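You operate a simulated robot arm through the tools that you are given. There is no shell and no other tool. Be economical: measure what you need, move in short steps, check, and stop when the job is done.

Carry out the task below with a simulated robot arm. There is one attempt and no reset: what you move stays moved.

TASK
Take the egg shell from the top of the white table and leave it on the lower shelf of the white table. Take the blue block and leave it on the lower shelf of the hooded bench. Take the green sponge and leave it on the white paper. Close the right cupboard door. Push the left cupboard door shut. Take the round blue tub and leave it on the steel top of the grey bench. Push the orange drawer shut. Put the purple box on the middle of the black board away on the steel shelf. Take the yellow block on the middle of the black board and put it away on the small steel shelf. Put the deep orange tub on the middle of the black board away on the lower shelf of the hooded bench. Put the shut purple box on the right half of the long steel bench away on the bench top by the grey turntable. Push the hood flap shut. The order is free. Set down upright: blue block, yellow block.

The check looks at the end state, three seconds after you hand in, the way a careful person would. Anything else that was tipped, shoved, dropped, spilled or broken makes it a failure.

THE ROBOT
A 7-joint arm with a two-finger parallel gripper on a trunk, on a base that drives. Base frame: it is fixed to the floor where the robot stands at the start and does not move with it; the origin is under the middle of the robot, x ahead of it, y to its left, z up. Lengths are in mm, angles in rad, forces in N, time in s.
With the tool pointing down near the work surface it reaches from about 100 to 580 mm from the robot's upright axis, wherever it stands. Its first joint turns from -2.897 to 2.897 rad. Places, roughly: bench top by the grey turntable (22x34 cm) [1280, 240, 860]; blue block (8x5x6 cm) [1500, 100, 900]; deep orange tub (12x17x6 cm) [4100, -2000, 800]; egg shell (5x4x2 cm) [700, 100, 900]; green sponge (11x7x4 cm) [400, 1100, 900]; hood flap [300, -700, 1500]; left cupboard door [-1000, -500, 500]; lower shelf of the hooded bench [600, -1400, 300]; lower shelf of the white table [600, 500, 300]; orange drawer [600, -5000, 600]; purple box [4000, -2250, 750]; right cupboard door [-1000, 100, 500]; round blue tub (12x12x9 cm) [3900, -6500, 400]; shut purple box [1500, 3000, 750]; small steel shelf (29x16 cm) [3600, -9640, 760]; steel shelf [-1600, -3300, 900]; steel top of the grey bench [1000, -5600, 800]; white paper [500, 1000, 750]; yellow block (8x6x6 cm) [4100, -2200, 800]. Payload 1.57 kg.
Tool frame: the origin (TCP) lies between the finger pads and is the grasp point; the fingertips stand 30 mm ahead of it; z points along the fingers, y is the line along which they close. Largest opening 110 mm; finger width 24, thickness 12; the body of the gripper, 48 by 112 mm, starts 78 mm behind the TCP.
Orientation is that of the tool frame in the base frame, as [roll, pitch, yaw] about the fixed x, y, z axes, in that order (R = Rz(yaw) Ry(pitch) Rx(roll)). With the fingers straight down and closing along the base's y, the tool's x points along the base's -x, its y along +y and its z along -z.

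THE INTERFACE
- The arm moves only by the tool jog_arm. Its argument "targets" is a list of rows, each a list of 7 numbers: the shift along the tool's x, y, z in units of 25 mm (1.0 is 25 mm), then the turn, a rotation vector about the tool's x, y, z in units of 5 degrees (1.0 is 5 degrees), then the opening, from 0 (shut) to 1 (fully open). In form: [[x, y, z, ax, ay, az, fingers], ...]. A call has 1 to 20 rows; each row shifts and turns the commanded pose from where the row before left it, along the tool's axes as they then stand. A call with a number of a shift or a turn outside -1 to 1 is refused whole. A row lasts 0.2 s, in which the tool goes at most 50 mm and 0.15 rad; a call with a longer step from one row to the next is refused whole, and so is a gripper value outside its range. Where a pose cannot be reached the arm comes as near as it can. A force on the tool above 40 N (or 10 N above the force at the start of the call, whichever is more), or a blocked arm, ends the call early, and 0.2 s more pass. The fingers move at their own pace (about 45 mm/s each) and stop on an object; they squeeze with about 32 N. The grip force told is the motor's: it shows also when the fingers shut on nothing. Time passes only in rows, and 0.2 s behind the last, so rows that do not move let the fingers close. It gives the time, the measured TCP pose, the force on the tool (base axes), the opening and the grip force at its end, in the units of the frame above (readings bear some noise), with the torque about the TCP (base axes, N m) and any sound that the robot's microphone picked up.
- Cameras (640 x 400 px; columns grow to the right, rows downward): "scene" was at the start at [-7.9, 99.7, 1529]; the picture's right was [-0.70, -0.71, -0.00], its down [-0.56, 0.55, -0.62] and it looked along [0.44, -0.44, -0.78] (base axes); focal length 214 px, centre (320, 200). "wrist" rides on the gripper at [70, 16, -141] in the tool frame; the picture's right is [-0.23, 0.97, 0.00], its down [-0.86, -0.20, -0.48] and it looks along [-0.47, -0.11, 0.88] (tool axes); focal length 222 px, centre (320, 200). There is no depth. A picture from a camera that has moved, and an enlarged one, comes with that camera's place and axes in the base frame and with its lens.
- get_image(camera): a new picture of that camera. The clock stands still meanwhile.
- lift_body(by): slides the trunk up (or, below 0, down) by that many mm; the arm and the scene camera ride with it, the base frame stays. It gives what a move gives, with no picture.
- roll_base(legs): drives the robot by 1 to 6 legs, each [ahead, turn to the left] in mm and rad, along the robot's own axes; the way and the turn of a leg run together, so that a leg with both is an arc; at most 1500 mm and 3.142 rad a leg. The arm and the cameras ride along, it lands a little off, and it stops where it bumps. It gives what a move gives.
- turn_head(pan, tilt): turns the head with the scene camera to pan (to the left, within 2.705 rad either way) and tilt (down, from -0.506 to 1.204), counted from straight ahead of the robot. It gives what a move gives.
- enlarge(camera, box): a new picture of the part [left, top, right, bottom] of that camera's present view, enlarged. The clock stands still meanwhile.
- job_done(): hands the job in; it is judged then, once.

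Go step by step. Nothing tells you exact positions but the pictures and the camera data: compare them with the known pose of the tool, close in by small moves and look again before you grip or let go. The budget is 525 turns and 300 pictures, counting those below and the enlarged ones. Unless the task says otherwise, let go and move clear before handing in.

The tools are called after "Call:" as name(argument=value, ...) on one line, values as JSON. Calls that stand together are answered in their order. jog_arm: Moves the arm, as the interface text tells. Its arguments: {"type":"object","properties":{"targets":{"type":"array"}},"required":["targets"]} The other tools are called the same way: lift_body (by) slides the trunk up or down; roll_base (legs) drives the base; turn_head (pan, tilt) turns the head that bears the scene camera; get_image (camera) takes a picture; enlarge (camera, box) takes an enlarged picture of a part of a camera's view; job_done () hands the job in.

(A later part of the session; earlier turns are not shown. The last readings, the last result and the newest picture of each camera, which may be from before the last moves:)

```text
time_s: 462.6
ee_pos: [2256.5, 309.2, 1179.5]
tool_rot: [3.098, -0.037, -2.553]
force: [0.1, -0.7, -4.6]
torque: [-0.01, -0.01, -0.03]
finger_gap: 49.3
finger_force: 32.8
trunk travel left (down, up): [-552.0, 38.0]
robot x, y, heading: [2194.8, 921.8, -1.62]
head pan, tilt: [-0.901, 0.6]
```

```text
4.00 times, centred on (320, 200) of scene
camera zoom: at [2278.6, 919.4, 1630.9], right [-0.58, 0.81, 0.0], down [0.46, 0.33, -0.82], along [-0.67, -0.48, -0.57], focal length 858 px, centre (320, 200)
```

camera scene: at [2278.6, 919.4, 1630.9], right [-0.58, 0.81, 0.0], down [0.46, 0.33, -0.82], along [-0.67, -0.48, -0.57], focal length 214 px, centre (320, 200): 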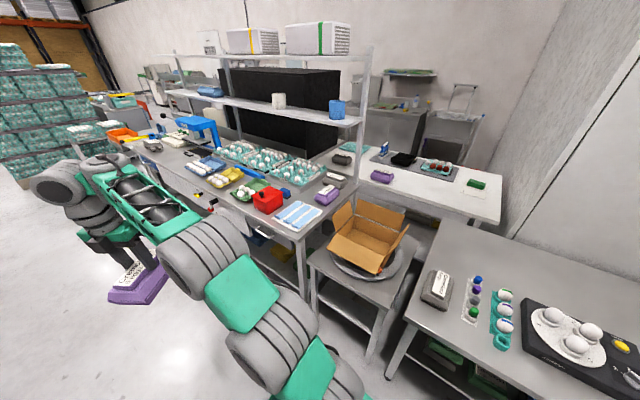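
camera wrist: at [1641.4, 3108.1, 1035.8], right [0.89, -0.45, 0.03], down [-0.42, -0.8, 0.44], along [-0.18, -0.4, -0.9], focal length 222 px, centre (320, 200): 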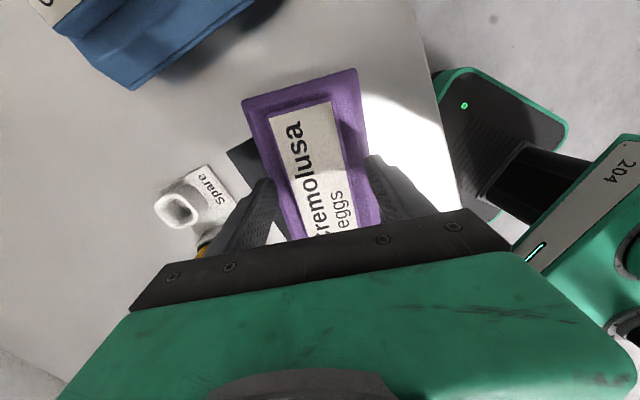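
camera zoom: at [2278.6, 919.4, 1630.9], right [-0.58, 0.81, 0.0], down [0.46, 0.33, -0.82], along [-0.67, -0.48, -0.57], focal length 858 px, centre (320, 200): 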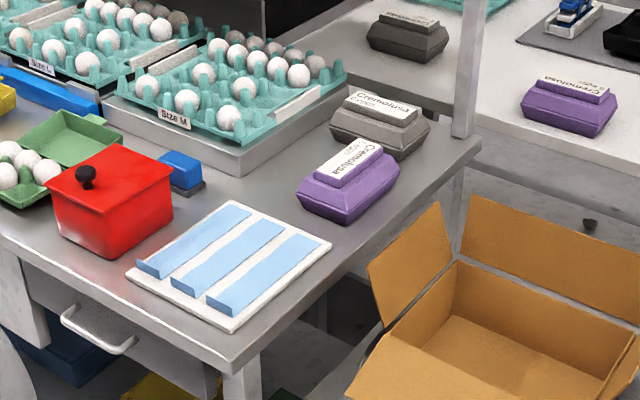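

The bench end edge is at y≈400; the target area already holds a grey and a purple box. I approach to face it and study the free space from closer.

Call:
roll_base(legs=[[680, 0], [0, -1.52]])

Call:
turn_head(pan=-0.25, tilt=0.75)

Call:
get_image(camera="scene")

```text
time_s: 470.0
ee_pos: [1550.8, 163.5, 1179.6]
tool_rot: [3.099, -0.036, 2.192]
force: [0.4, 0.2, -3.5]
torque: [-0.01, -0.01, 0.0]
finger_gap: 49.5
finger_force: 31.8
trunk travel left (down, up): [-552.0, 38.0]
robot x, y, heading: [2158.8, 246.3, 3.127]
head pan, tilt: [-0.901, 0.6]
```

```text
time_s: 471.1
ee_pos: [1551.9, 163.5, 1179.0]
tool_rot: [3.098, -0.035, 2.193]
force: [0.6, -0.1, -4.2]
torque: [-0.01, 0.02, 0.01]
finger_gap: 49.2
finger_force: 32.8
trunk travel left (down, up): [-552.0, 38.0]
robot x, y, heading: [2160.5, 246.4, 3.128]
head pan, tilt: [-0.25, 0.75]
```

```text
186 pictures are left
camera scene: at [2136.9, 110.3, 1618.0], right [0.26, 0.97, 0.0], down [0.66, -0.18, -0.73], along [-0.71, 0.19, -0.68], focal length 214 px, centre (320, 200)
```

scene: 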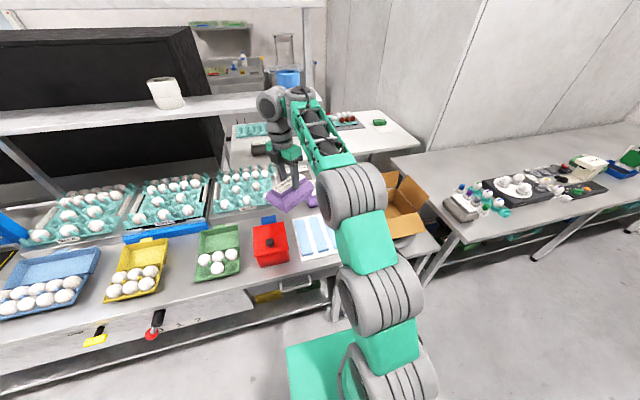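

The free gap (between the egg tray edge y≈130 and the purple box y≈245, x≈1300–1450) fits the box lengthwise along x. I set up to come at it from the north-east: turn the base to face -y and swing the arm round to its right.

Call:
roll_base(legs=[[0, 1.585]])

Call:
jog_arm(targets=[[0.88, 0.47, 0, 0, 0, 0.468, 0.3], [0.88, 0.47, 0, 0, 0, 0.468, 0.3], [0.88, 0.47, 0, 0, 0, 0.468, 0.3], [0.88, 0.47, 0, 0, 0, 0.468, 0.3], [0.88, 0.47, 0, 0, 0, 0.468, 0.3], [0.88, 0.47, 0, 0, 0, 0.468, 0.3], [0.88, 0.47, 0, 0, 0, 0.468, 0.3], [0.88, 0.47, 0, 0, 0, 0.468, 0.3], [0.88, 0.47, 0, 0, 0, 0.468, 0.3], [0.88, 0.47, 0, 0, 0, 0.468, 0.3], [0.88, 0.47, 0, 0, 0, 0.468, 0.3], [0.88, 0.47, 0, 0, 0, 0.468, 0.3], [0.88, 0.47, 0, 0, 0, 0.468, 0.3], [0.88, 0.47, 0, 0, 0, 0.468, 0.3], [0.88, 0.47, 0, 0, 0, 0.468, 0.3], [0.88, 0.47, 0, 0, 0, 0.468, 0.3]])

Call:
jog_arm(targets=[[0.88, 0.47, 0, 0, 0, 0.468, 0.3], [0.88, 0.47, 0, 0, 0, 0.468, 0.3], [0.88, 0.47, 0, 0, 0, 0.468, 0.3], [0.88, 0.47, 0, 0, 0, 0.468, 0.3], [0.88, 0.47, 0, 0, 0, 0.468, 0.3], [0.88, 0.47, 0, 0, 0, 0.468, 0.3], [0.88, 0.47, 0, 0, 0, 0.468, 0.3], [0.88, 0.47, 0, 0, 0, 0.468, 0.3], [0.88, 0.47, 0, 0, 0, 0.468, 0.3], [0.88, 0.47, 0, 0, 0, 0.468, 0.3], [0.88, 0.47, 0, 0, 0, 0.468, 0.3], [0.88, 0.47, 0, 0, 0, 0.468, 0.3], [0.88, 0.47, 0, 0, 0, 0.468, 0.3], [0.88, 0.47, 0, 0, 0, 0.468, 0.3], [0, 0, 0, 0, 0, -1, 0.3], [0, 0, 0, 0, 0, -1, 0.3], [0, 0, 0, 0, 0, -1, 0.3], [0, 0, 0, 0, 0, -1, 0.3], [0, 0, 0, 0, 0, -1, 0.3]])

```text
time_s: 475.3
ee_pos: [2252.1, -361.6, 1178.9]
tool_rot: [3.098, -0.035, -2.506]
force: [0.1, 0.4, -5.3]
torque: [-0.02, 0.01, -0.03]
finger_gap: 49.4
finger_force: 32.3
trunk travel left (down, up): [-552.0, 38.0]
robot x, y, heading: [2161.4, 246.4, -1.571]
head pan, tilt: [-0.25, 0.75]
```

```text
time_s: 478.7
ee_pos: [1864.6, -297.4, 1199.9]
tool_rot: [3.129, -0.052, 3.122]
force: [-0.1, -0.9, -4.2]
torque: [0.0, 0.02, 0.01]
finger_gap: 49.3
finger_force: 31.9
trunk travel left (down, up): [-552.0, 38.0]
robot x, y, heading: [2163.6, 247.7, -1.567]
head pan, tilt: [-0.25, 0.75]
```

```text
time_s: 482.7
ee_pos: [1620.4, -55.5, 1217.3]
tool_rot: [3.136, -0.053, 2.987]
force: [0.7, -0.9, -3.6]
torque: [0.03, 0.0, 0.01]
finger_gap: 49.3
finger_force: 31.9
trunk travel left (down, up): [-552.0, 38.0]
robot x, y, heading: [2157.1, 245.6, -1.57]
head pan, tilt: [-0.25, 0.75]
```

Call:
roll_base(legs=[[-220, 0.47], [-220, -0.47], [420, 0], [-220, 0.47], [-220, -0.47], [230, 0]])

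Call:
turn_head(pan=-1.1, tilt=0.8)

Call:
get_image(camera="scene")

Call:
get_image(camera="wrist")

```text
time_s: 492.0
ee_pos: [1420.1, 136.7, 1216.6]
tool_rot: [3.136, -0.052, 2.998]
force: [0.2, -0.8, -4.1]
torque: [0.02, -0.03, 0.03]
finger_gap: 49.1
finger_force: 31.6
trunk travel left (down, up): [-552.0, 38.0]
robot x, y, heading: [1952.5, 444.2, -1.562]
head pan, tilt: [-0.25, 0.75]
```

```text
time_s: 493.2
ee_pos: [1420.6, 136.7, 1216.7]
tool_rot: [3.136, -0.054, 2.999]
force: [-0.5, 0.5, -3.7]
torque: [-0.02, 0.0, -0.04]
finger_gap: 49.2
finger_force: 32.3
trunk travel left (down, up): [-552.0, 38.0]
robot x, y, heading: [1955.7, 442.0, -1.558]
head pan, tilt: [-1.1, 0.799]
```

```text
185 pictures are left
camera scene: at [2038.8, 465.7, 1614.1], right [-0.46, 0.89, 0.0], down [0.64, 0.33, -0.7], along [-0.62, -0.32, -0.72], focal length 214 px, centre (320, 200)
```

scene: 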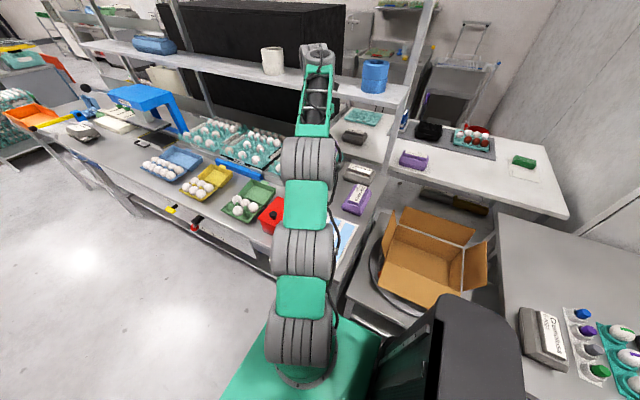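

```text
184 pictures are left
camera wrist: at [1360.3, 160.7, 1361.7], right [0.37, 0.93, -0.01], down [0.84, -0.33, 0.43], along [0.4, -0.16, -0.9], focal length 222 px, centre (320, 200)
```

wrist: 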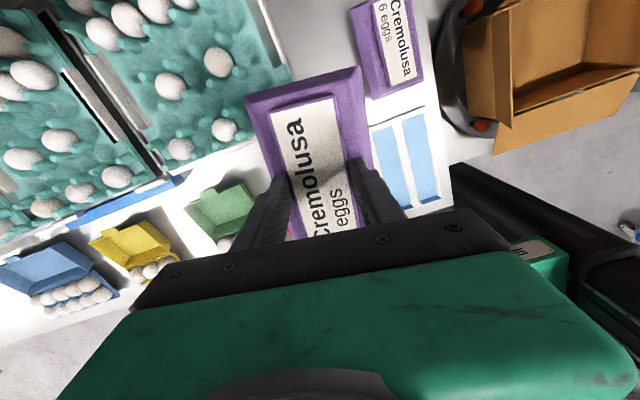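

From the wrist view the gap is y≈124 to 251 with the box centred under the tool. I align it along x over (1352, 187) and start lowering.

Call:
jog_arm(targets=[[0.75, 0.4, 0, 0, 0, 0, 0.3], [0.75, 0.4, 0, 0, 0, 0, 0.3], [0.75, 0.4, 0, 0, 0, 0, 0.3], [0.73, 0.39, 0, 0, 0, 0, 0.3], [0, 0, 0, 0, 0, -0.9, 0.3], [0, 0, 0, 0, 0, -0.9, 0.3]])

Call:
lift_body(by=-100)

Call:
get_image(camera="wrist")

```text
time_s: 494.6
ee_pos: [1363.5, 190.5, 1215.2]
tool_rot: [3.129, -0.053, -3.128]
force: [0.0, 0.6, -4.1]
torque: [0.0, 0.04, -0.01]
finger_gap: 49.3
finger_force: 31.8
out of reach, approached as far as the arm can: row 3, 4
trunk travel left (down, up): [-552.0, 38.0]
robot x, y, heading: [1954.8, 446.1, -1.566]
head pan, tilt: [-1.1, 0.799]
```

```text
time_s: 495.9
ee_pos: [1365.1, 191.6, 1115.1]
tool_rot: [3.128, -0.052, -3.13]
force: [0.0, -0.2, -4.0]
torque: [0.0, 0.01, 0.01]
finger_gap: 49.2
finger_force: 32.6
trunk travel left (down, up): [-452.0, 138.0]
robot x, y, heading: [1957.2, 442.5, -1.559]
head pan, tilt: [-1.1, 0.799]
```

```text
183 pictures are left
camera wrist: at [1301.1, 203.2, 1260.0], right [0.22, 0.98, 0.0], down [0.88, -0.2, 0.43], along [0.42, -0.09, -0.9], focal length 222 px, centre (320, 200)
```

wrist: 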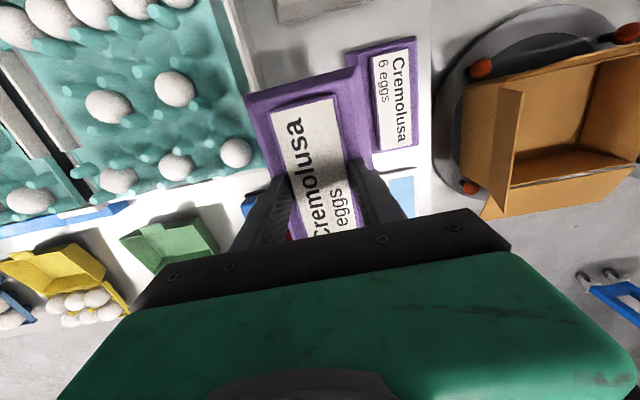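

Aligned: box spans y 142–238 with clear margins. I lower.

Call:
jog_arm(targets=[[0, -0.06, 1, 0, 0, 0, 0.3], [0, 0, 1, 0, 0, 0, 0.3], [0, 0, 1, 0, 0, 0, 0.3], [0, 0, 1, 0, 0, 0, 0.3], [0, 0, 1, 0, 0, 0, 0.3]])

Call:
get_image(camera="wrist")

Call:
enlarge(camera="scene", box=[240, 120, 400, 220])

```text
time_s: 497.1
ee_pos: [1357.8, 189.8, 989.5]
tool_rot: [3.128, -0.052, -3.129]
force: [-0.1, 0.4, -4.5]
torque: [0.02, -0.02, 0.04]
finger_gap: 49.2
finger_force: 31.8
trunk travel left (down, up): [-452.0, 138.0]
robot x, y, heading: [1957.7, 442.2, -1.565]
head pan, tilt: [-1.1, 0.799]
```

```text
182 pictures are left
camera wrist: at [1294.3, 202.5, 1134.5], right [0.22, 0.98, 0.0], down [0.88, -0.2, 0.43], along [0.42, -0.09, -0.9], focal length 222 px, centre (320, 200)
```

wrist: 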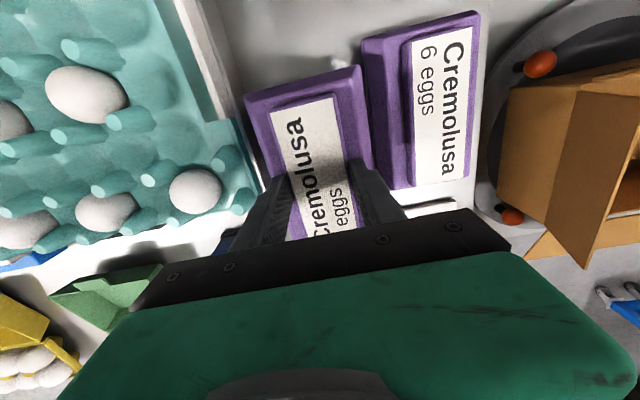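

```text
4.00 times, centred on (320, 170) of scene
camera zoom: at [2038.5, 465.7, 1514.1], right [-0.46, 0.89, 0.0], down [0.64, 0.33, -0.7], along [-0.62, -0.32, -0.72], focal length 858 px, centre (320, 320)
```

zoom: 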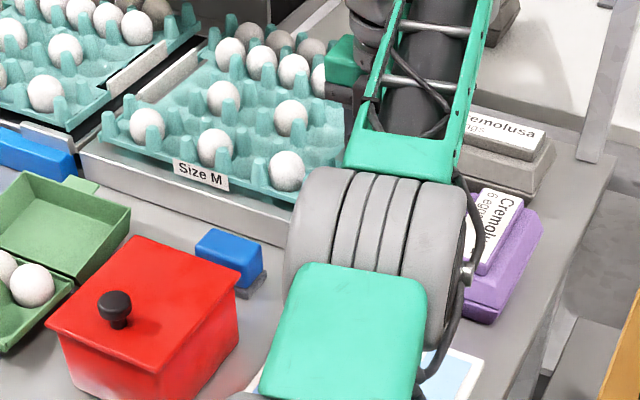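

Call:
jog_arm(targets=[[0, -0.22, 0.3, 0, 0, 0, 0.3], [0, 0, 0.3, 0, 0, 0, 0.3], [0, 0, 0.2, 0, 0, 0, 0.3]])

Call:
jog_arm(targets=[[0, 0, 0.15, 0, 0, 0, 0.3], [0, 0, 0.15, 0, 0, 0, 0.3]])

```text
time_s: 497.9
ee_pos: [1356.3, 184.1, 969.3]
tool_rot: [3.127, -0.054, -3.129]
force: [-0.1, 0.0, -4.3]
torque: [0.02, 0.01, 0.03]
finger_gap: 49.2
finger_force: 31.9
trunk travel left (down, up): [-452.0, 138.0]
robot x, y, heading: [1957.3, 444.1, -1.566]
head pan, tilt: [-1.1, 0.799]
```

```text
time_s: 498.5
ee_pos: [1355.9, 186.7, 962.6]
tool_rot: [3.128, -0.051, -3.13]
force: [-0.7, 0.6, -4.3]
torque: [0.01, 0.04, 0.04]
finger_gap: 49.1
finger_force: 32.1
trunk travel left (down, up): [-452.0, 138.0]
robot x, y, heading: [1959.7, 444.8, -1.563]
head pan, tilt: [-1.1, 0.799]
```

Call:
jog_arm(targets=[[0, 0, 0.15, 0, 0, 0, 0.3], [0, 0, 0.1, 0, 0, 0, 0.3]])

Call:
jog_arm(targets=[[0, 0, 0.12, 0, 0, 0, 0.3]])

Call:
get_image(camera="wrist")

```text
time_s: 499.1
ee_pos: [1355.8, 185.9, 955.7]
tool_rot: [3.127, -0.054, -3.129]
force: [0.2, -0.9, -3.5]
torque: [-0.02, -0.03, 0.0]
finger_gap: 49.2
finger_force: 32.5
trunk travel left (down, up): [-452.0, 138.0]
robot x, y, heading: [1961.6, 448.4, -1.564]
head pan, tilt: [-1.1, 0.799]
```

```text
time_s: 499.5
ee_pos: [1356.0, 185.9, 953.9]
tool_rot: [3.128, -0.054, -3.13]
force: [0.5, 0.1, -1.0]
torque: [-0.14, -0.28, 0.01]
finger_gap: 49.2
finger_force: 31.8
trunk travel left (down, up): [-452.0, 138.0]
robot x, y, heading: [1961.4, 443.3, -1.565]
head pan, tilt: [-1.1, 0.799]
```

```text
180 pictures are left
camera wrist: at [1292.9, 198.3, 1098.9], right [0.22, 0.98, 0.0], down [0.88, -0.2, 0.43], along [0.42, -0.09, -0.9], focal length 222 px, centre (320, 200)
```

wrist: 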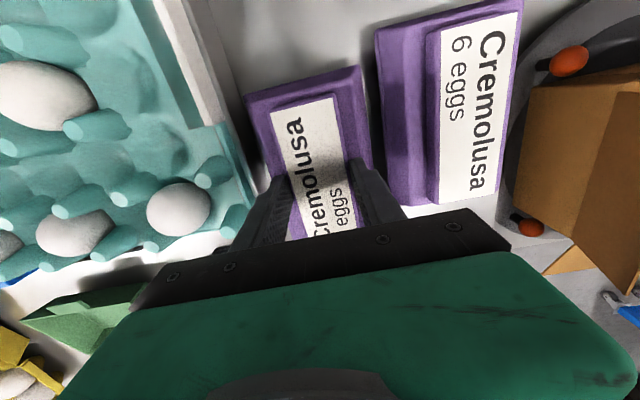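

It is touching down. A hair lower, then I release and rise.

Call:
jog_arm(targets=[[0, 0, 0.06, 0, 0, 0, 0.3], [0, 0, 0, 0, 0, 0, 0.5], [0, 0, 0, 0, 0, 0, 0.65], [0, 0, 0, 0, 0, 0, 0.65], [0, 0, -1, 0, 0, 0, 0.65], [0, 0, -1, 0, 0, 0, 0.65], [0, 0, -1, 0, 0, 0, 0.65], [0, 0, -1, 0, 0, 0, 0.65], [0, 0, -1, 0, 0, 0, 0.65]])

Call:
get_image(camera="wrist")

```text
time_s: 501.5
ee_pos: [1362.9, 184.5, 1077.3]
tool_rot: [3.129, -0.052, -3.129]
force: [-0.1, 0.9, 0.1]
torque: [-0.01, 0.0, -0.04]
finger_gap: 71.8
finger_force: 0.0
trunk travel left (down, up): [-452.0, 138.0]
robot x, y, heading: [1962.1, 444.9, -1.568]
head pan, tilt: [-1.1, 0.799]
```

```text
179 pictures are left
camera wrist: at [1299.5, 196.7, 1221.4], right [0.22, 0.98, 0.0], down [0.88, -0.2, 0.43], along [0.42, -0.09, -0.9], focal length 222 px, centre (320, 200)
```

wrist: 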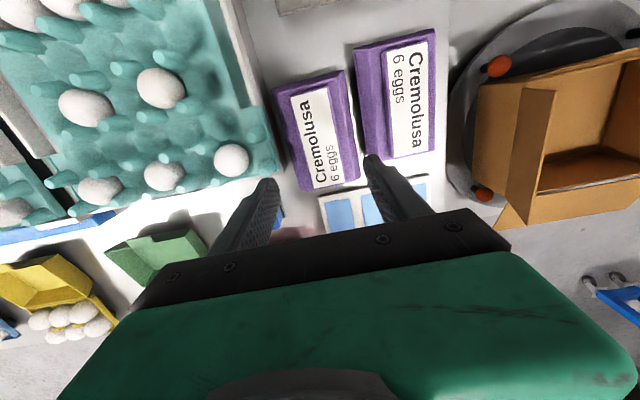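

The purple box stands in its gap. Next the blue block at about (1460, 57): I move over it and turn the gripper to close along x.

Call:
jog_arm(targets=[[-0.78, -1, 0, 0, 0, 0, 0.7], [-0.78, -1, 0, 0, 0, 0, 0.7], [-0.78, -1, 0, 0, 0, 1, 0.7]])

Call:
jog_arm(targets=[[-0.78, -1, 0, 0, 0, 0, 0.7], [-0.78, -1, 0, 0, 0, 0, 0.7], [0, 0, 0, 0, 0, 1, 0.7], [0, 0, 0, 0, 0, 1, 0.7], [0, 0, 0, 0, 0, 1, 0.7], [0, 0, 0, 0, 0, 1, 0.7], [0, 0, 0, 0, 0, 1, 0.7], [0, 0, 0, 0, 0, 1, 0.7], [0, 0, 0, 0, 0, 1, 0.7], [0, 0, 0, 0, 0, 1, 0.7], [0, 0, 0, 0, 0, 1, 0.7], [0, 0, 0, 0, 0, 1, 0.7], [0, 0, 0, 0, 0, 1, 0.7], [0, 0, 0, 0, 0, 1, 0.7], [0, 0, 0, 0, 0, 1, 0.7], [0, 0, 0, 0, 0, 1, 0.7], [0, 0, 0, 0, 0, 1, 0.7], [0, 0, 0, 0, 0, 1, 0.7]])

Call:
get_image(camera="wrist")

```text
time_s: 502.3
ee_pos: [1422.2, 110.1, 1073.4]
tool_rot: [3.132, -0.054, 3.066]
force: [0.5, 0.2, 0.4]
torque: [-0.01, -0.01, -0.02]
finger_gap: 77.1
finger_force: 0.2
trunk travel left (down, up): [-452.0, 138.0]
robot x, y, heading: [1960.0, 444.1, -1.564]
head pan, tilt: [-1.1, 0.799]
```

```text
time_s: 506.1
ee_pos: [1456.1, 57.5, 1069.1]
tool_rot: [-3.092, -0.019, 1.669]
force: [-0.1, -0.4, -0.2]
torque: [0.0, 0.01, 0.02]
finger_gap: 77.0
finger_force: 0.2
trunk travel left (down, up): [-452.0, 138.0]
robot x, y, heading: [1959.0, 440.7, -1.567]
head pan, tilt: [-1.1, 0.799]
```

```text
178 pictures are left
camera wrist: at [1472.8, 125.3, 1211.0], right [0.99, -0.13, -0.05], down [-0.09, -0.88, 0.47], along [-0.11, -0.46, -0.88], focal length 222 px, centre (320, 200)
```

wrist: 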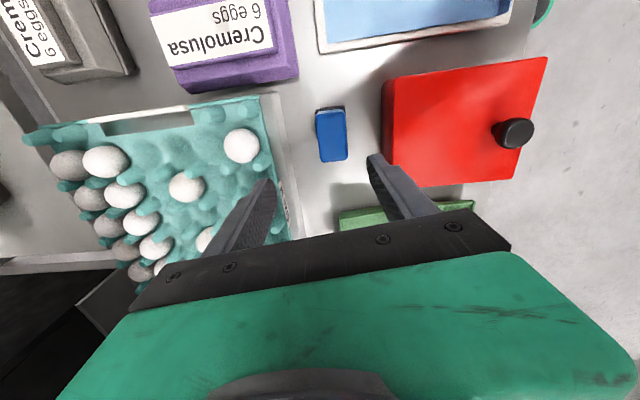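

Call:
jog_arm(targets=[[0.1, 0.33, 0, 0, 0, 1, 0.62], [0, 0, 1, 0, 0, 0.1, 0.62], [0, 0, 1, 0, 0, 0, 0.62], [0, 0, 1, 0, 0, 0, 0.62], [0, 0, 1, 0, 0, 0, 0.62]])

Call:
get_image(camera="wrist")

```text
time_s: 507.3
ee_pos: [1459.1, 62.0, 970.0]
tool_rot: [-3.089, -0.013, 1.574]
force: [0.5, 0.9, -0.5]
torque: [0.0, 0.02, -0.02]
finger_gap: 68.4
finger_force: 0.1
trunk travel left (down, up): [-452.0, 138.0]
robot x, y, heading: [1961.7, 442.5, -1.564]
head pan, tilt: [-1.1, 0.799]
```

```text
177 pictures are left
camera wrist: at [1481.7, 128.8, 1111.0], right [0.97, -0.22, -0.06], down [-0.17, -0.86, 0.48], along [-0.15, -0.45, -0.88], focal length 222 px, centre (320, 200)
```

wrist: 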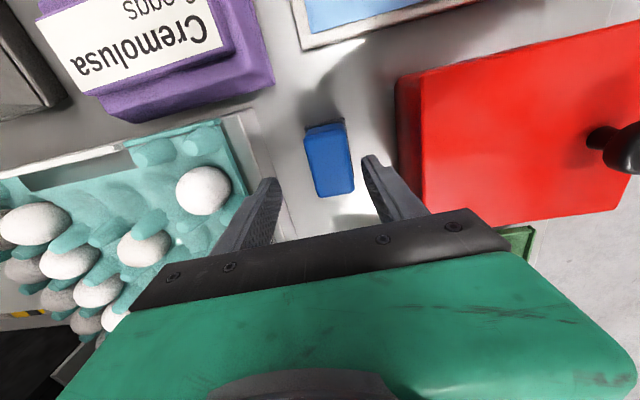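

Call:
jog_arm(targets=[[0, 0.2, 1, 0, 0, 0, 0.62], [0, 0, 1, 0, 0, 0, 0.62], [0, 0, 0.85, 0, 0, 0, 0.62]])

Call:
get_image(camera="wrist")

```text
time_s: 508.1
ee_pos: [1449.4, 55.0, 906.1]
tool_rot: [-3.096, -0.017, 1.572]
force: [-0.4, 0.0, 0.1]
torque: [0.0, 0.01, -0.03]
finger_gap: 68.5
finger_force: 0.0
out of reach, approached as far as the arm can: row 2, 3
trunk travel left (down, up): [-452.0, 138.0]
robot x, y, heading: [1958.4, 443.4, -1.564]
head pan, tilt: [-1.1, 0.799]
```

```text
176 pictures are left
camera wrist: at [1471.7, 122.1, 1047.7], right [0.97, -0.22, -0.05], down [-0.18, -0.86, 0.47], along [-0.15, -0.45, -0.88], focal length 222 px, centre (320, 200)
```

wrist: 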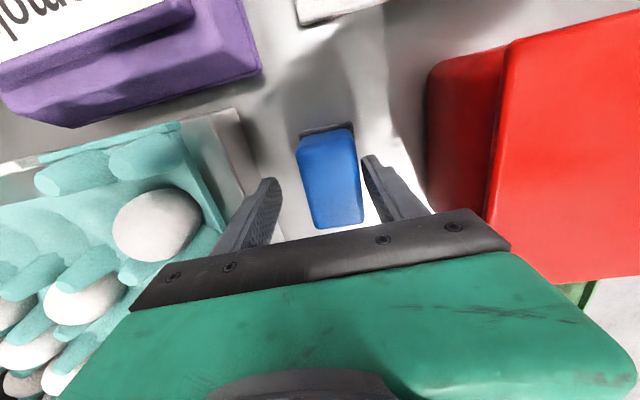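

The arm hit its low limit and slid 10 mm. I go back up, lower the trunk by 100 and recentre.

Call:
jog_arm(targets=[[0, 0, -1, 0, 0, 0, 0.62], [0, 0, -1, 0, 0, 0, 0.62], [0, 0, -1, 0, 0, 0, 0.62], [0, 0.3, -1, 0, 0, 0, 0.62], [0.2, 0.3, -1, 0, 0, 0, 0.62]])

Call:
lift_body(by=-90)

Call:
get_image(camera="wrist")

```text
time_s: 509.3
ee_pos: [1471.5, 60.2, 1030.6]
tool_rot: [-3.087, -0.014, 1.575]
force: [0.9, -0.3, -0.7]
torque: [-0.01, -0.02, 0.01]
finger_gap: 68.1
finger_force: 0.1
trunk travel left (down, up): [-452.0, 138.0]
robot x, y, heading: [1959.6, 446.0, -1.562]
head pan, tilt: [-1.1, 0.799]
```

```text
time_s: 510.6
ee_pos: [1471.6, 58.6, 940.3]
tool_rot: [-3.088, -0.015, 1.575]
force: [-0.1, -0.2, -0.7]
torque: [0.01, -0.01, 0.0]
finger_gap: 68.6
finger_force: 0.0
trunk travel left (down, up): [-362.0, 228.0]
robot x, y, heading: [1955.6, 443.5, -1.568]
head pan, tilt: [-1.1, 0.799]
```

```text
175 pictures are left
camera wrist: at [1495.0, 126.2, 1082.0], right [0.97, -0.22, -0.06], down [-0.17, -0.86, 0.48], along [-0.15, -0.45, -0.88], focal length 222 px, centre (320, 200)
```

wrist: 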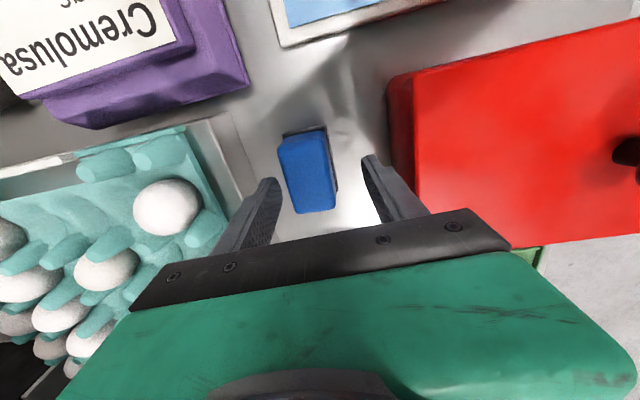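

Call:
jog_arm(targets=[[0.16, -0.45, 0, 0, 0, 0, 0.62], [0, 0, 1, 0, 0, 0, 0.62], [0, 0, 0.6, 0, 0, 0, 0.62]])

Call:
get_image(camera="wrist")

Call:
enlarge(camera="scene", box=[230, 120, 390, 220])

```text
time_s: 511.4
ee_pos: [1460.1, 62.7, 901.8]
tool_rot: [-3.09, -0.014, 1.572]
force: [-0.5, -1.0, 0.6]
torque: [-0.01, -0.02, 0.02]
finger_gap: 68.0
finger_force: 0.1
trunk travel left (down, up): [-362.0, 228.0]
robot x, y, heading: [1959.4, 446.6, -1.565]
head pan, tilt: [-1.1, 0.799]
```

```text
174 pictures are left
camera wrist: at [1481.7, 130.5, 1042.4], right [0.97, -0.22, -0.05], down [-0.17, -0.86, 0.48], along [-0.15, -0.45, -0.88], focal length 222 px, centre (320, 200)
```

wrist: 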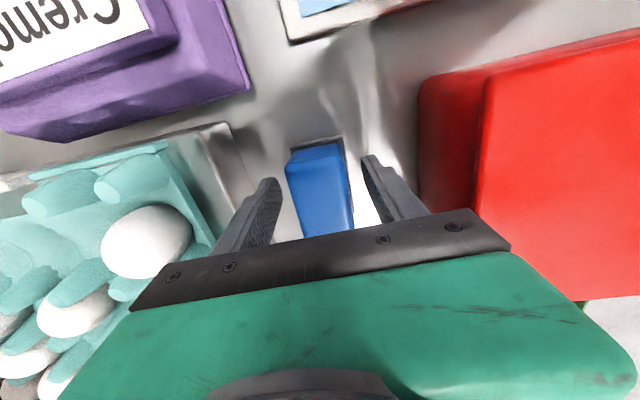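

```text
4.00 times, centred on (310, 170) of scene
camera zoom: at [2039.0, 465.8, 1424.1], right [-0.46, 0.89, 0.0], down [0.64, 0.33, -0.7], along [-0.62, -0.32, -0.72], focal length 858 px, centre (360, 320)
```

zoom: 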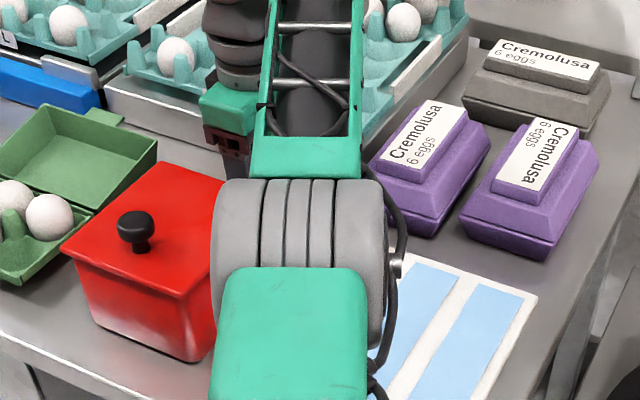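

The block is between the fingers; the purple boxes sit well apart. I close and lift.

Call:
jog_arm(targets=[[0, 0, 0.1, 0, 0, 0, 0.62], [0, 0, 0, 0, 0, 0, 0.3], [0, 0, 0, 0, 0, 0, 0.3], [0, 0, 0, 0, 0, 0, 0.3], [0, 0, -0.5, 0, 0, 0, 0.3], [0, 0, -1, 0, 0, 0, 0.3], [0, 0, -1, 0, 0, 0, 0.3]])

Call:
get_image(camera="wrist")

```text
time_s: 513.0
ee_pos: [1463.1, 63.6, 961.0]
tool_rot: [-3.088, -0.013, 1.572]
force: [0.9, 0.3, -1.5]
torque: [0.05, 0.02, 0.03]
finger_gap: 43.6
finger_force: 31.9
trunk travel left (down, up): [-362.0, 228.0]
robot x, y, heading: [1959.8, 444.8, -1.56]
head pan, tilt: [-1.1, 0.799]
```

```text
172 pictures are left
camera wrist: at [1485.4, 130.1, 1102.3], right [0.97, -0.22, -0.05], down [-0.17, -0.86, 0.48], along [-0.15, -0.45, -0.88], focal length 222 px, centre (320, 200)
```

wrist: 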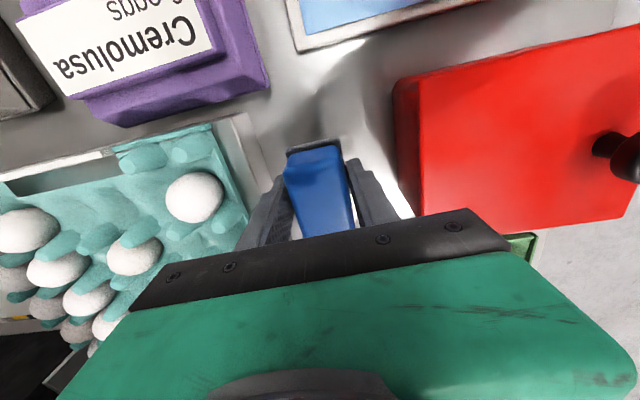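

The block is held upright. I raise it, swing the arm ahead of the robot and drive back to the hooded bench's lower shelf.

Call:
lift_body(by=200)

Call:
jog_arm(targets=[[-0.79, 0.61, 0, 0, 0, -0.456, 0.3], [-0.79, 0.61, 0, 0, 0, -0.456, 0.3], [-0.79, 0.61, 0, 0, 0, -0.456, 0.3], [-0.79, 0.61, 0, 0, 0, -0.456, 0.3], [-0.79, 0.61, 0, 0, 0, -0.456, 0.3], [-0.79, 0.61, 0, 0, 0, -0.456, 0.3], [-0.79, 0.61, 0, 0, 0, -0.456, 0.3], [-0.79, 0.61, 0, 0, 0, -0.456, 0.3], [-0.79, 0.61, 0, 0, 0, -0.456, 0.3], [-0.79, 0.61, 0, 0, 0, -0.456, 0.3], [-0.79, 0.61, 0, 0, 0, -0.456, 0.3], [-0.79, 0.61, 0, 0, 0, -0.456, 0.3], [-0.79, 0.61, 0, 0, 0, -0.456, 0.3], [-0.79, 0.61, 0, 0, 0, -0.456, 0.3], [-0.79, 0.61, 0, 0, 0, -0.456, 0.3], [-0.79, 0.61, 0, 0, 0, -0.456, 0.3], [-0.79, 0.61, 0, 0, 0, -0.456, 0.3], [-0.79, 0.61, 0, 0, 0, -0.456, 0.3], [-0.79, 0.61, 0, 0, 0, -0.456, 0.3], [-0.79, 0.61, 0, 0, 0, -0.456, 0.3]])

Call:
roll_base(legs=[[400, 0.4], [400, -0.4], [1400, 0], [1150, 0]])

```text
time_s: 515.1
ee_pos: [1463.0, 62.9, 1160.4]
tool_rot: [-3.089, -0.013, 1.574]
force: [1.3, 0.0, -1.1]
torque: [0.0, 0.0, -0.02]
finger_gap: 43.6
finger_force: 31.7
trunk travel left (down, up): [-562.0, 28.0]
robot x, y, heading: [1959.0, 441.3, -1.565]
head pan, tilt: [-1.1, 0.799]
```

```text
time_s: 519.4
ee_pos: [1880.2, -183.6, 1135.6]
tool_rot: [-3.114, -0.046, 2.369]
force: [-0.5, -0.3, 0.0]
torque: [0.02, -0.01, 0.01]
finger_gap: 43.4
finger_force: 32.5
trunk travel left (down, up): [-562.0, 28.0]
robot x, y, heading: [1960.2, 444.4, -1.562]
head pan, tilt: [-1.1, 0.799]
```

```text
time_s: 536.0
ee_pos: [1998.9, -3514.7, 1134.9]
tool_rot: [-3.113, -0.047, 2.345]
force: [-0.1, 0.1, -1.7]
torque: [0.02, 0.01, 0.0]
finger_gap: 43.5
finger_force: 32.3
trunk travel left (down, up): [-562.0, 28.0]
robot x, y, heading: [2092.1, -2886.4, -1.592]
head pan, tilt: [-1.1, 0.799]
```

Call:
roll_base(legs=[[0, -1.545], [1500, 0], [1060, 0], [0, -1.55], [1235, 0]])

Call:
lift_body(by=-400)

Call:
lift_body(by=-158)

```text
time_s: 562.0
ee_pos: [-414.7, -1012.7, 1134.7]
tool_rot: [-3.114, -0.046, -0.763]
force: [-0.8, 0.5, -0.2]
torque: [0.0, 0.03, -0.01]
finger_gap: 43.6
finger_force: 32.4
trunk travel left (down, up): [-562.0, 28.0]
robot x, y, heading: [-483.0, -1639.6, 1.581]
head pan, tilt: [-1.1, 0.799]
```

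```text
time_s: 565.8
ee_pos: [-415.4, -1012.1, 735.7]
tool_rot: [-3.114, -0.047, -0.764]
force: [0.3, 0.4, -1.2]
torque: [-0.02, 0.02, 0.03]
finger_gap: 43.6
finger_force: 32.2
trunk travel left (down, up): [-162.0, 428.0]
robot x, y, heading: [-485.3, -1641.0, 1.583]
head pan, tilt: [-1.1, 0.799]
```

```text
time_s: 567.6
ee_pos: [-415.4, -1012.8, 578.0]
tool_rot: [-3.114, -0.048, -0.764]
force: [-0.3, 1.1, -0.2]
torque: [0.0, 0.01, -0.03]
finger_gap: 43.5
finger_force: 32.2
trunk travel left (down, up): [-4.0, 586.0]
robot x, y, heading: [-490.8, -1636.0, 1.582]
head pan, tilt: [-1.1, 0.799]
```

Call:
roll_base(legs=[[0, -1.583]])

Call:
turn_head(pan=0.0, tilt=0.6)

Call:
jog_arm(targets=[[0, 0, 1, 0, 0, 0, 0.3], [0, 0, 1, 0, 0, 0, 0.3], [0, 0, 1, 0, 0, 0, 0.3], [0, 0, 1, 0, 0, 0, 0.3], [0, 0, 1, 0, 0, 0, 0.3]])

Call:
get_image(camera="scene")

Call:
get_image(camera="wrist")

```text
time_s: 571.9
ee_pos: [137.5, -1724.4, 577.8]
tool_rot: [-3.113, -0.046, -2.35]
force: [-0.6, 0.0, -0.6]
torque: [-0.02, 0.01, -0.02]
finger_gap: 43.5
finger_force: 32.1
trunk travel left (down, up): [-4.0, 586.0]
robot x, y, heading: [-488.8, -1642.8, -0.003]
head pan, tilt: [-1.1, 0.799]
```

```text
time_s: 573.2
ee_pos: [139.0, -1723.6, 576.7]
tool_rot: [-3.113, -0.047, -2.353]
force: [-0.7, 0.4, 0.0]
torque: [0.03, 0.0, 0.01]
finger_gap: 43.5
finger_force: 31.7
trunk travel left (down, up): [-4.0, 586.0]
robot x, y, heading: [-487.3, -1641.2, -0.005]
head pan, tilt: [0.0, 0.6]
```

```text
time_s: 574.4
ee_pos: [145.3, -1732.2, 460.4]
tool_rot: [-3.118, -0.051, -2.353]
force: [-0.6, -0.4, -0.4]
torque: [-0.01, -0.06, 0.03]
finger_gap: 43.6
finger_force: 32.1
out of reach, approached as far as the arm can: row 5
trunk travel left (down, up): [-4.0, 586.0]
robot x, y, heading: [-491.1, -1641.5, -0.001]
head pan, tilt: [0.0, 0.6]
```

```text
171 pictures are left
camera scene: at [-461.9, -1488.3, 1083.0], right [0.0, -1.0, 0.0], down [-0.56, 0.0, -0.83], along [0.83, 0.0, -0.56], focal length 214 px, centre (320, 200)
```

scene: 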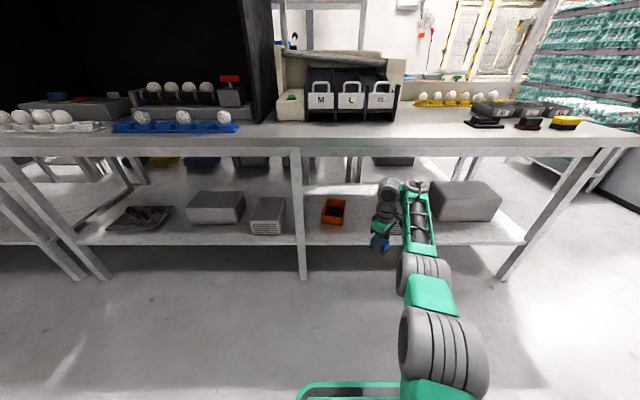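

```text
170 pictures are left
camera wrist: at [86.7, -1764.3, 604.2], right [-0.53, 0.85, -0.03], down [0.75, 0.49, 0.44], along [0.39, 0.21, -0.9], focal length 222 px, centre (320, 200)
```

wrist: 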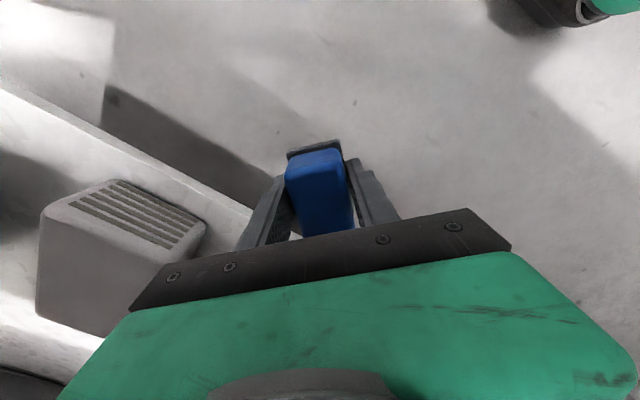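

The slot between the tub and the grey box is clear. I nudge left and drive in, then lower.

Call:
roll_base(legs=[[0, 0.03], [245, 0]])

Call:
jog_arm(targets=[[0, 0, 0.6, 0, 0, 0, 0.3], [-0.7, 0.7, 0.6, 0, 0, 0, 0.3], [-0.5, 0.5, 0.6, 0, 0, 0, 0.3], [0, 0, 0.6, 0, 0, 0, 0.3]])

Call:
get_image(camera="wrist")

```text
time_s: 576.6
ee_pos: [395.1, -1707.7, 460.9]
tool_rot: [-3.122, -0.052, -2.323]
force: [0.3, 0.0, -1.1]
torque: [0.01, 0.05, -0.02]
finger_gap: 43.3
finger_force: 32.0
trunk travel left (down, up): [-4.0, 586.0]
robot x, y, heading: [-238.3, -1634.4, 0.032]
head pan, tilt: [0.0, 0.6]
```

```text
time_s: 577.6
ee_pos: [421.0, -1669.0, 414.9]
tool_rot: [-3.125, -0.055, -2.321]
force: [-0.5, 0.0, -0.7]
torque: [-0.02, -0.01, 0.03]
finger_gap: 43.7
finger_force: 32.2
out of reach, approached as far as the arm can: row 1, 2, 3, 4
trunk travel left (down, up): [-4.0, 586.0]
robot x, y, heading: [-240.1, -1634.6, 0.03]
head pan, tilt: [0.0, 0.6]
```

```text
169 pictures are left
camera wrist: at [364.0, -1702.8, 559.0], right [-0.56, 0.83, -0.03], down [0.74, 0.51, 0.44], along [0.38, 0.22, -0.9], focal length 222 px, centre (320, 200)
```

wrist: 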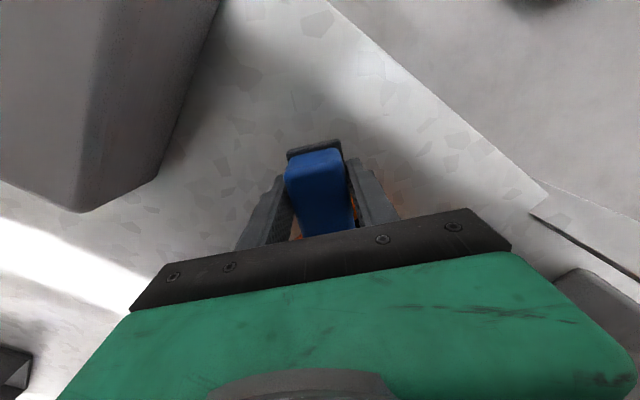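

Call:
jog_arm(targets=[[0.66, -0.61, 0, 0, 0, 0, 0.3], [0.66, -0.61, 0, 0, 0, 0, 0.3], [-0.3, -0.32, 0.5, 0, 0, 0, 0.3], [-0.3, -0.32, 0.5, 0, 0, 0, 0.3], [-0.3, -0.32, 0.5, 0, 0, 0, 0.3]])

Call:
get_image(camera="wrist")

```text
time_s: 578.8
ee_pos: [451.3, -1715.5, 378.4]
tool_rot: [-3.119, -0.051, -2.323]
force: [-0.1, 0.1, -0.8]
torque: [-0.01, 0.01, 0.01]
finger_gap: 43.9
finger_force: 32.2
trunk travel left (down, up): [-4.0, 586.0]
robot x, y, heading: [-244.7, -1636.2, 0.031]
head pan, tilt: [0.0, 0.6]
```

```text
168 pictures are left
camera wrist: at [394.6, -1749.3, 522.3], right [-0.56, 0.83, -0.03], down [0.74, 0.51, 0.44], along [0.38, 0.22, -0.9], focal length 222 px, centre (320, 200)
```

wrist: 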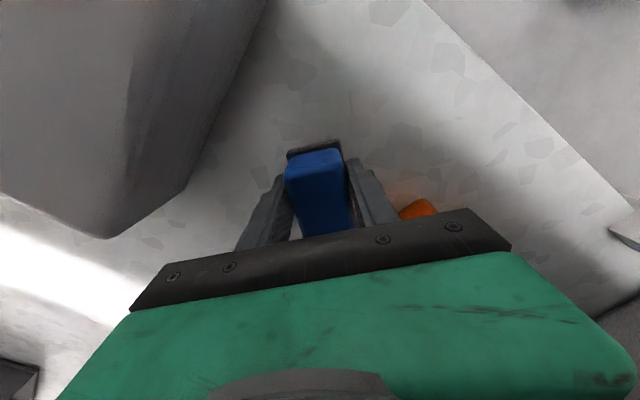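

Call:
jog_arm(targets=[[0, 0, 0.5, 0, 0, 0, 0.3], [0, 0, 0.4, 0, 0, 0, 0.3]])

Call:
jog_arm(targets=[[0, 0, 0.25, 0, 0, 0, 0.3]])

```text
time_s: 579.4
ee_pos: [451.0, -1717.1, 356.2]
tool_rot: [-3.118, -0.051, -2.324]
force: [0.7, 0.0, -1.5]
torque: [0.0, -0.02, 0.0]
finger_gap: 43.6
finger_force: 31.9
trunk travel left (down, up): [-4.0, 586.0]
robot x, y, heading: [-240.3, -1634.7, 0.031]
head pan, tilt: [0.0, 0.6]
```

```text
time_s: 579.8
ee_pos: [451.1, -1716.3, 349.4]
tool_rot: [-3.121, -0.051, -2.322]
force: [0.2, 0.2, 0.1]
torque: [-0.02, -0.03, -0.01]
finger_gap: 43.2
finger_force: 31.5
trunk travel left (down, up): [-4.0, 586.0]
robot x, y, heading: [-241.5, -1635.3, 0.031]
head pan, tilt: [0.0, 0.6]
```

Call:
jog_arm(targets=[[0, 0, 0.12, 0, 0, 0, 0.3]])

Call:
jog_arm(targets=[[0, 0, 0.12, 0, 0, 0, 0.3]])

```text
time_s: 580.2
ee_pos: [451.7, -1715.9, 345.8]
tool_rot: [-3.12, -0.05, -2.321]
force: [0.4, -0.1, -0.1]
torque: [0.0, 0.0, 0.01]
finger_gap: 43.2
finger_force: 32.3
trunk travel left (down, up): [-4.0, 586.0]
robot x, y, heading: [-240.1, -1635.2, 0.029]
head pan, tilt: [0.0, 0.6]
```

```text
time_s: 580.6
ee_pos: [452.1, -1718.6, 345.6]
tool_rot: [-3.118, -0.048, -2.324]
force: [-1.4, 0.8, 4.1]
torque: [0.26, -0.01, 0.09]
finger_gap: 43.5
finger_force: 31.8
trunk travel left (down, up): [-4.0, 586.0]
robot x, y, heading: [-238.0, -1634.0, 0.025]
head pan, tilt: [0.0, 0.6]
```

Touchdown at z≈345. I release and lift away.

Call:
jog_arm(targets=[[0, 0, 0, 0, 0, 0, 0.5], [0, 0, 0, 0, 0, 0, 0.65], [0, 0, 0, 0, 0, 0, 0.65], [0, 0, -1, 0, 0, 0, 0.65], [0, 0, -1, 0, 0, 0, 0.65], [0, 0, -1, 0, 0, 0, 0.65], [0, 0, -1, 0, 0, 0, 0.65]])

Call:
get_image(camera="wrist")

```text
time_s: 582.2
ee_pos: [453.5, -1712.3, 443.9]
tool_rot: [-3.119, -0.051, -2.322]
force: [0.3, -1.1, -0.7]
torque: [-0.02, 0.0, -0.01]
finger_gap: 71.2
finger_force: 0.1
trunk travel left (down, up): [-4.0, 586.0]
robot x, y, heading: [-241.2, -1628.5, 0.03]
head pan, tilt: [0.0, 0.6]
```

```text
167 pictures are left
camera wrist: at [396.9, -1745.4, 587.5], right [-0.56, 0.83, -0.03], down [0.74, 0.51, 0.44], along [0.38, 0.22, -0.9], focal length 222 px, centre (320, 200)
```

wrist: 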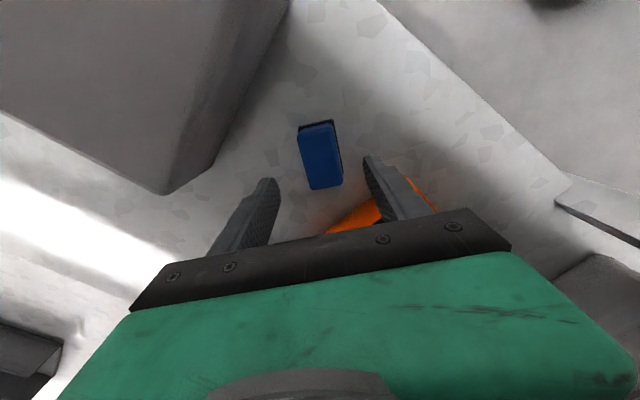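

Blue block is placed upright. I back out, raise and drive down the aisle to look at the steel shelf and the orange drawer.

Call:
roll_base(legs=[[-270, 0]])

Call:
lift_body(by=400)

Call:
roll_base(legs=[[0, -1.6], [1400, 0]])

Call:
turn_head(pan=-0.8, tilt=0.3)

Call:
get_image(camera="scene")

Call:
turn_head(pan=0.4, tilt=0.3)

Call:
get_image(camera="scene")

```text
time_s: 584.1
ee_pos: [181.4, -1720.5, 443.5]
tool_rot: [-3.121, -0.052, -2.323]
force: [0.2, -0.5, -0.1]
torque: [-0.01, -0.02, 0.02]
finger_gap: 71.6
finger_force: 0.0
trunk travel left (down, up): [-4.0, 586.0]
robot x, y, heading: [-513.0, -1637.5, 0.029]
head pan, tilt: [0.0, 0.6]
```

```text
time_s: 587.9
ee_pos: [182.5, -1719.4, 842.2]
tool_rot: [-3.122, -0.051, -2.323]
force: [-0.1, 0.4, -0.7]
torque: [-0.03, -0.01, -0.01]
finger_gap: 71.5
finger_force: 0.0
trunk travel left (down, up): [-404.0, 186.0]
robot x, y, heading: [-513.8, -1639.7, 0.025]
head pan, tilt: [0.0, 0.6]
```

```text
time_s: 598.7
ee_pos: [-585.6, -3730.2, 844.1]
tool_rot: [-3.118, -0.05, 2.375]
force: [-0.7, -0.3, -0.2]
torque: [-0.02, -0.01, 0.03]
finger_gap: 71.4
finger_force: 0.1
trunk travel left (down, up): [-404.0, 186.0]
robot x, y, heading: [-501.3, -3034.8, -1.558]
head pan, tilt: [0.0, 0.6]
```

```text
time_s: 599.9
ee_pos: [-585.8, -3730.8, 843.1]
tool_rot: [-3.12, -0.05, 2.376]
force: [-1.7, 0.0, 0.5]
torque: [0.02, 0.02, 0.02]
finger_gap: 71.5
finger_force: 0.1
trunk travel left (down, up): [-404.0, 186.0]
robot x, y, heading: [-501.4, -3032.8, -1.558]
head pan, tilt: [-0.799, 0.3]
```

```text
166 pictures are left
camera scene: at [-413.4, -3041.5, 1510.4], right [-0.71, 0.71, 0.0], down [0.21, 0.21, -0.96], along [-0.68, -0.68, -0.3], focal length 214 px, centre (320, 200)
```

scene: 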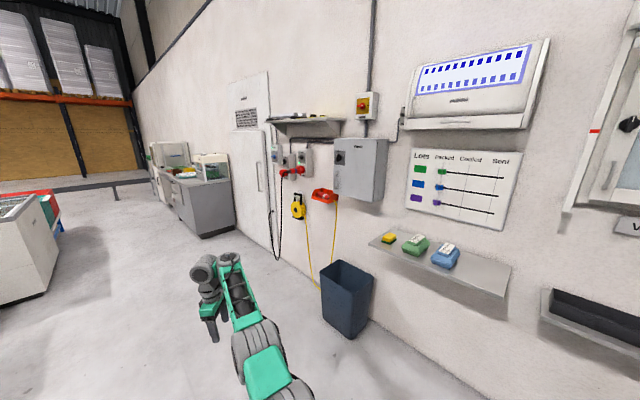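

```text
time_s: 601.3
ee_pos: [-587.4, -3731.0, 844.0]
tool_rot: [-3.121, -0.051, 2.379]
force: [0.8, -0.2, -0.1]
torque: [0.03, 0.0, -0.01]
finger_gap: 71.4
finger_force: 0.0
trunk travel left (down, up): [-404.0, 186.0]
robot x, y, heading: [-498.2, -3032.1, -1.559]
head pan, tilt: [0.4, 0.3]
```

```text
165 pictures are left
camera scene: at [-309.9, -3061.0, 1510.4], right [-0.92, -0.4, 0.0], down [-0.12, 0.27, -0.96], along [0.38, -0.88, -0.3], focal length 214 px, centre (320, 200)
```

scene: 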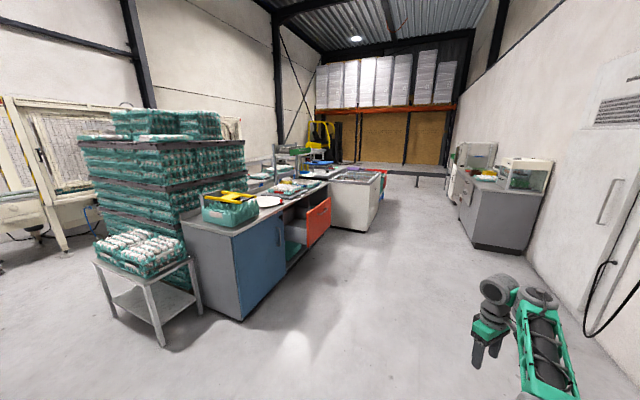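

The steel shelf and the grey bench with the orange drawer are visible. I drive further for a closer look at the drawer.

Call:
roll_base(legs=[[1350, 0]])

Call:
turn_head(pan=1.0, tilt=0.5)

Call:
get_image(camera="scene")

```text
time_s: 608.0
ee_pos: [-552.6, -5081.0, 843.8]
tool_rot: [-3.121, -0.051, 2.388]
force: [-0.5, 0.1, -0.1]
torque: [-0.02, 0.02, 0.03]
finger_gap: 71.6
finger_force: 0.0
trunk travel left (down, up): [-404.0, 186.0]
robot x, y, heading: [-474.2, -4380.5, -1.547]
head pan, tilt: [0.4, 0.3]
```

```text
time_s: 609.0
ee_pos: [-552.1, -5081.4, 843.4]
tool_rot: [-3.121, -0.053, 2.389]
force: [0.7, -0.7, 0.1]
torque: [0.02, -0.01, -0.03]
finger_gap: 71.8
finger_force: 0.0
trunk travel left (down, up): [-404.0, 186.0]
robot x, y, heading: [-471.0, -4386.0, -1.546]
head pan, tilt: [1.0, 0.499]
```

```text
164 pictures are left
camera scene: at [-244.0, -4369.3, 1492.0], right [-0.52, -0.85, 0.0], down [-0.41, 0.25, -0.88], along [0.75, -0.46, -0.48], focal length 214 px, centre (320, 200)
```

scene: 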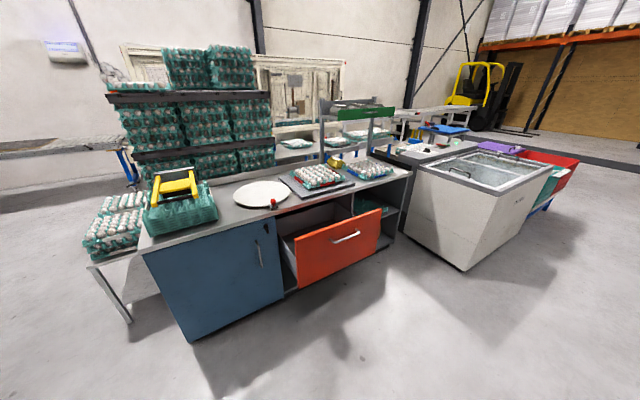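

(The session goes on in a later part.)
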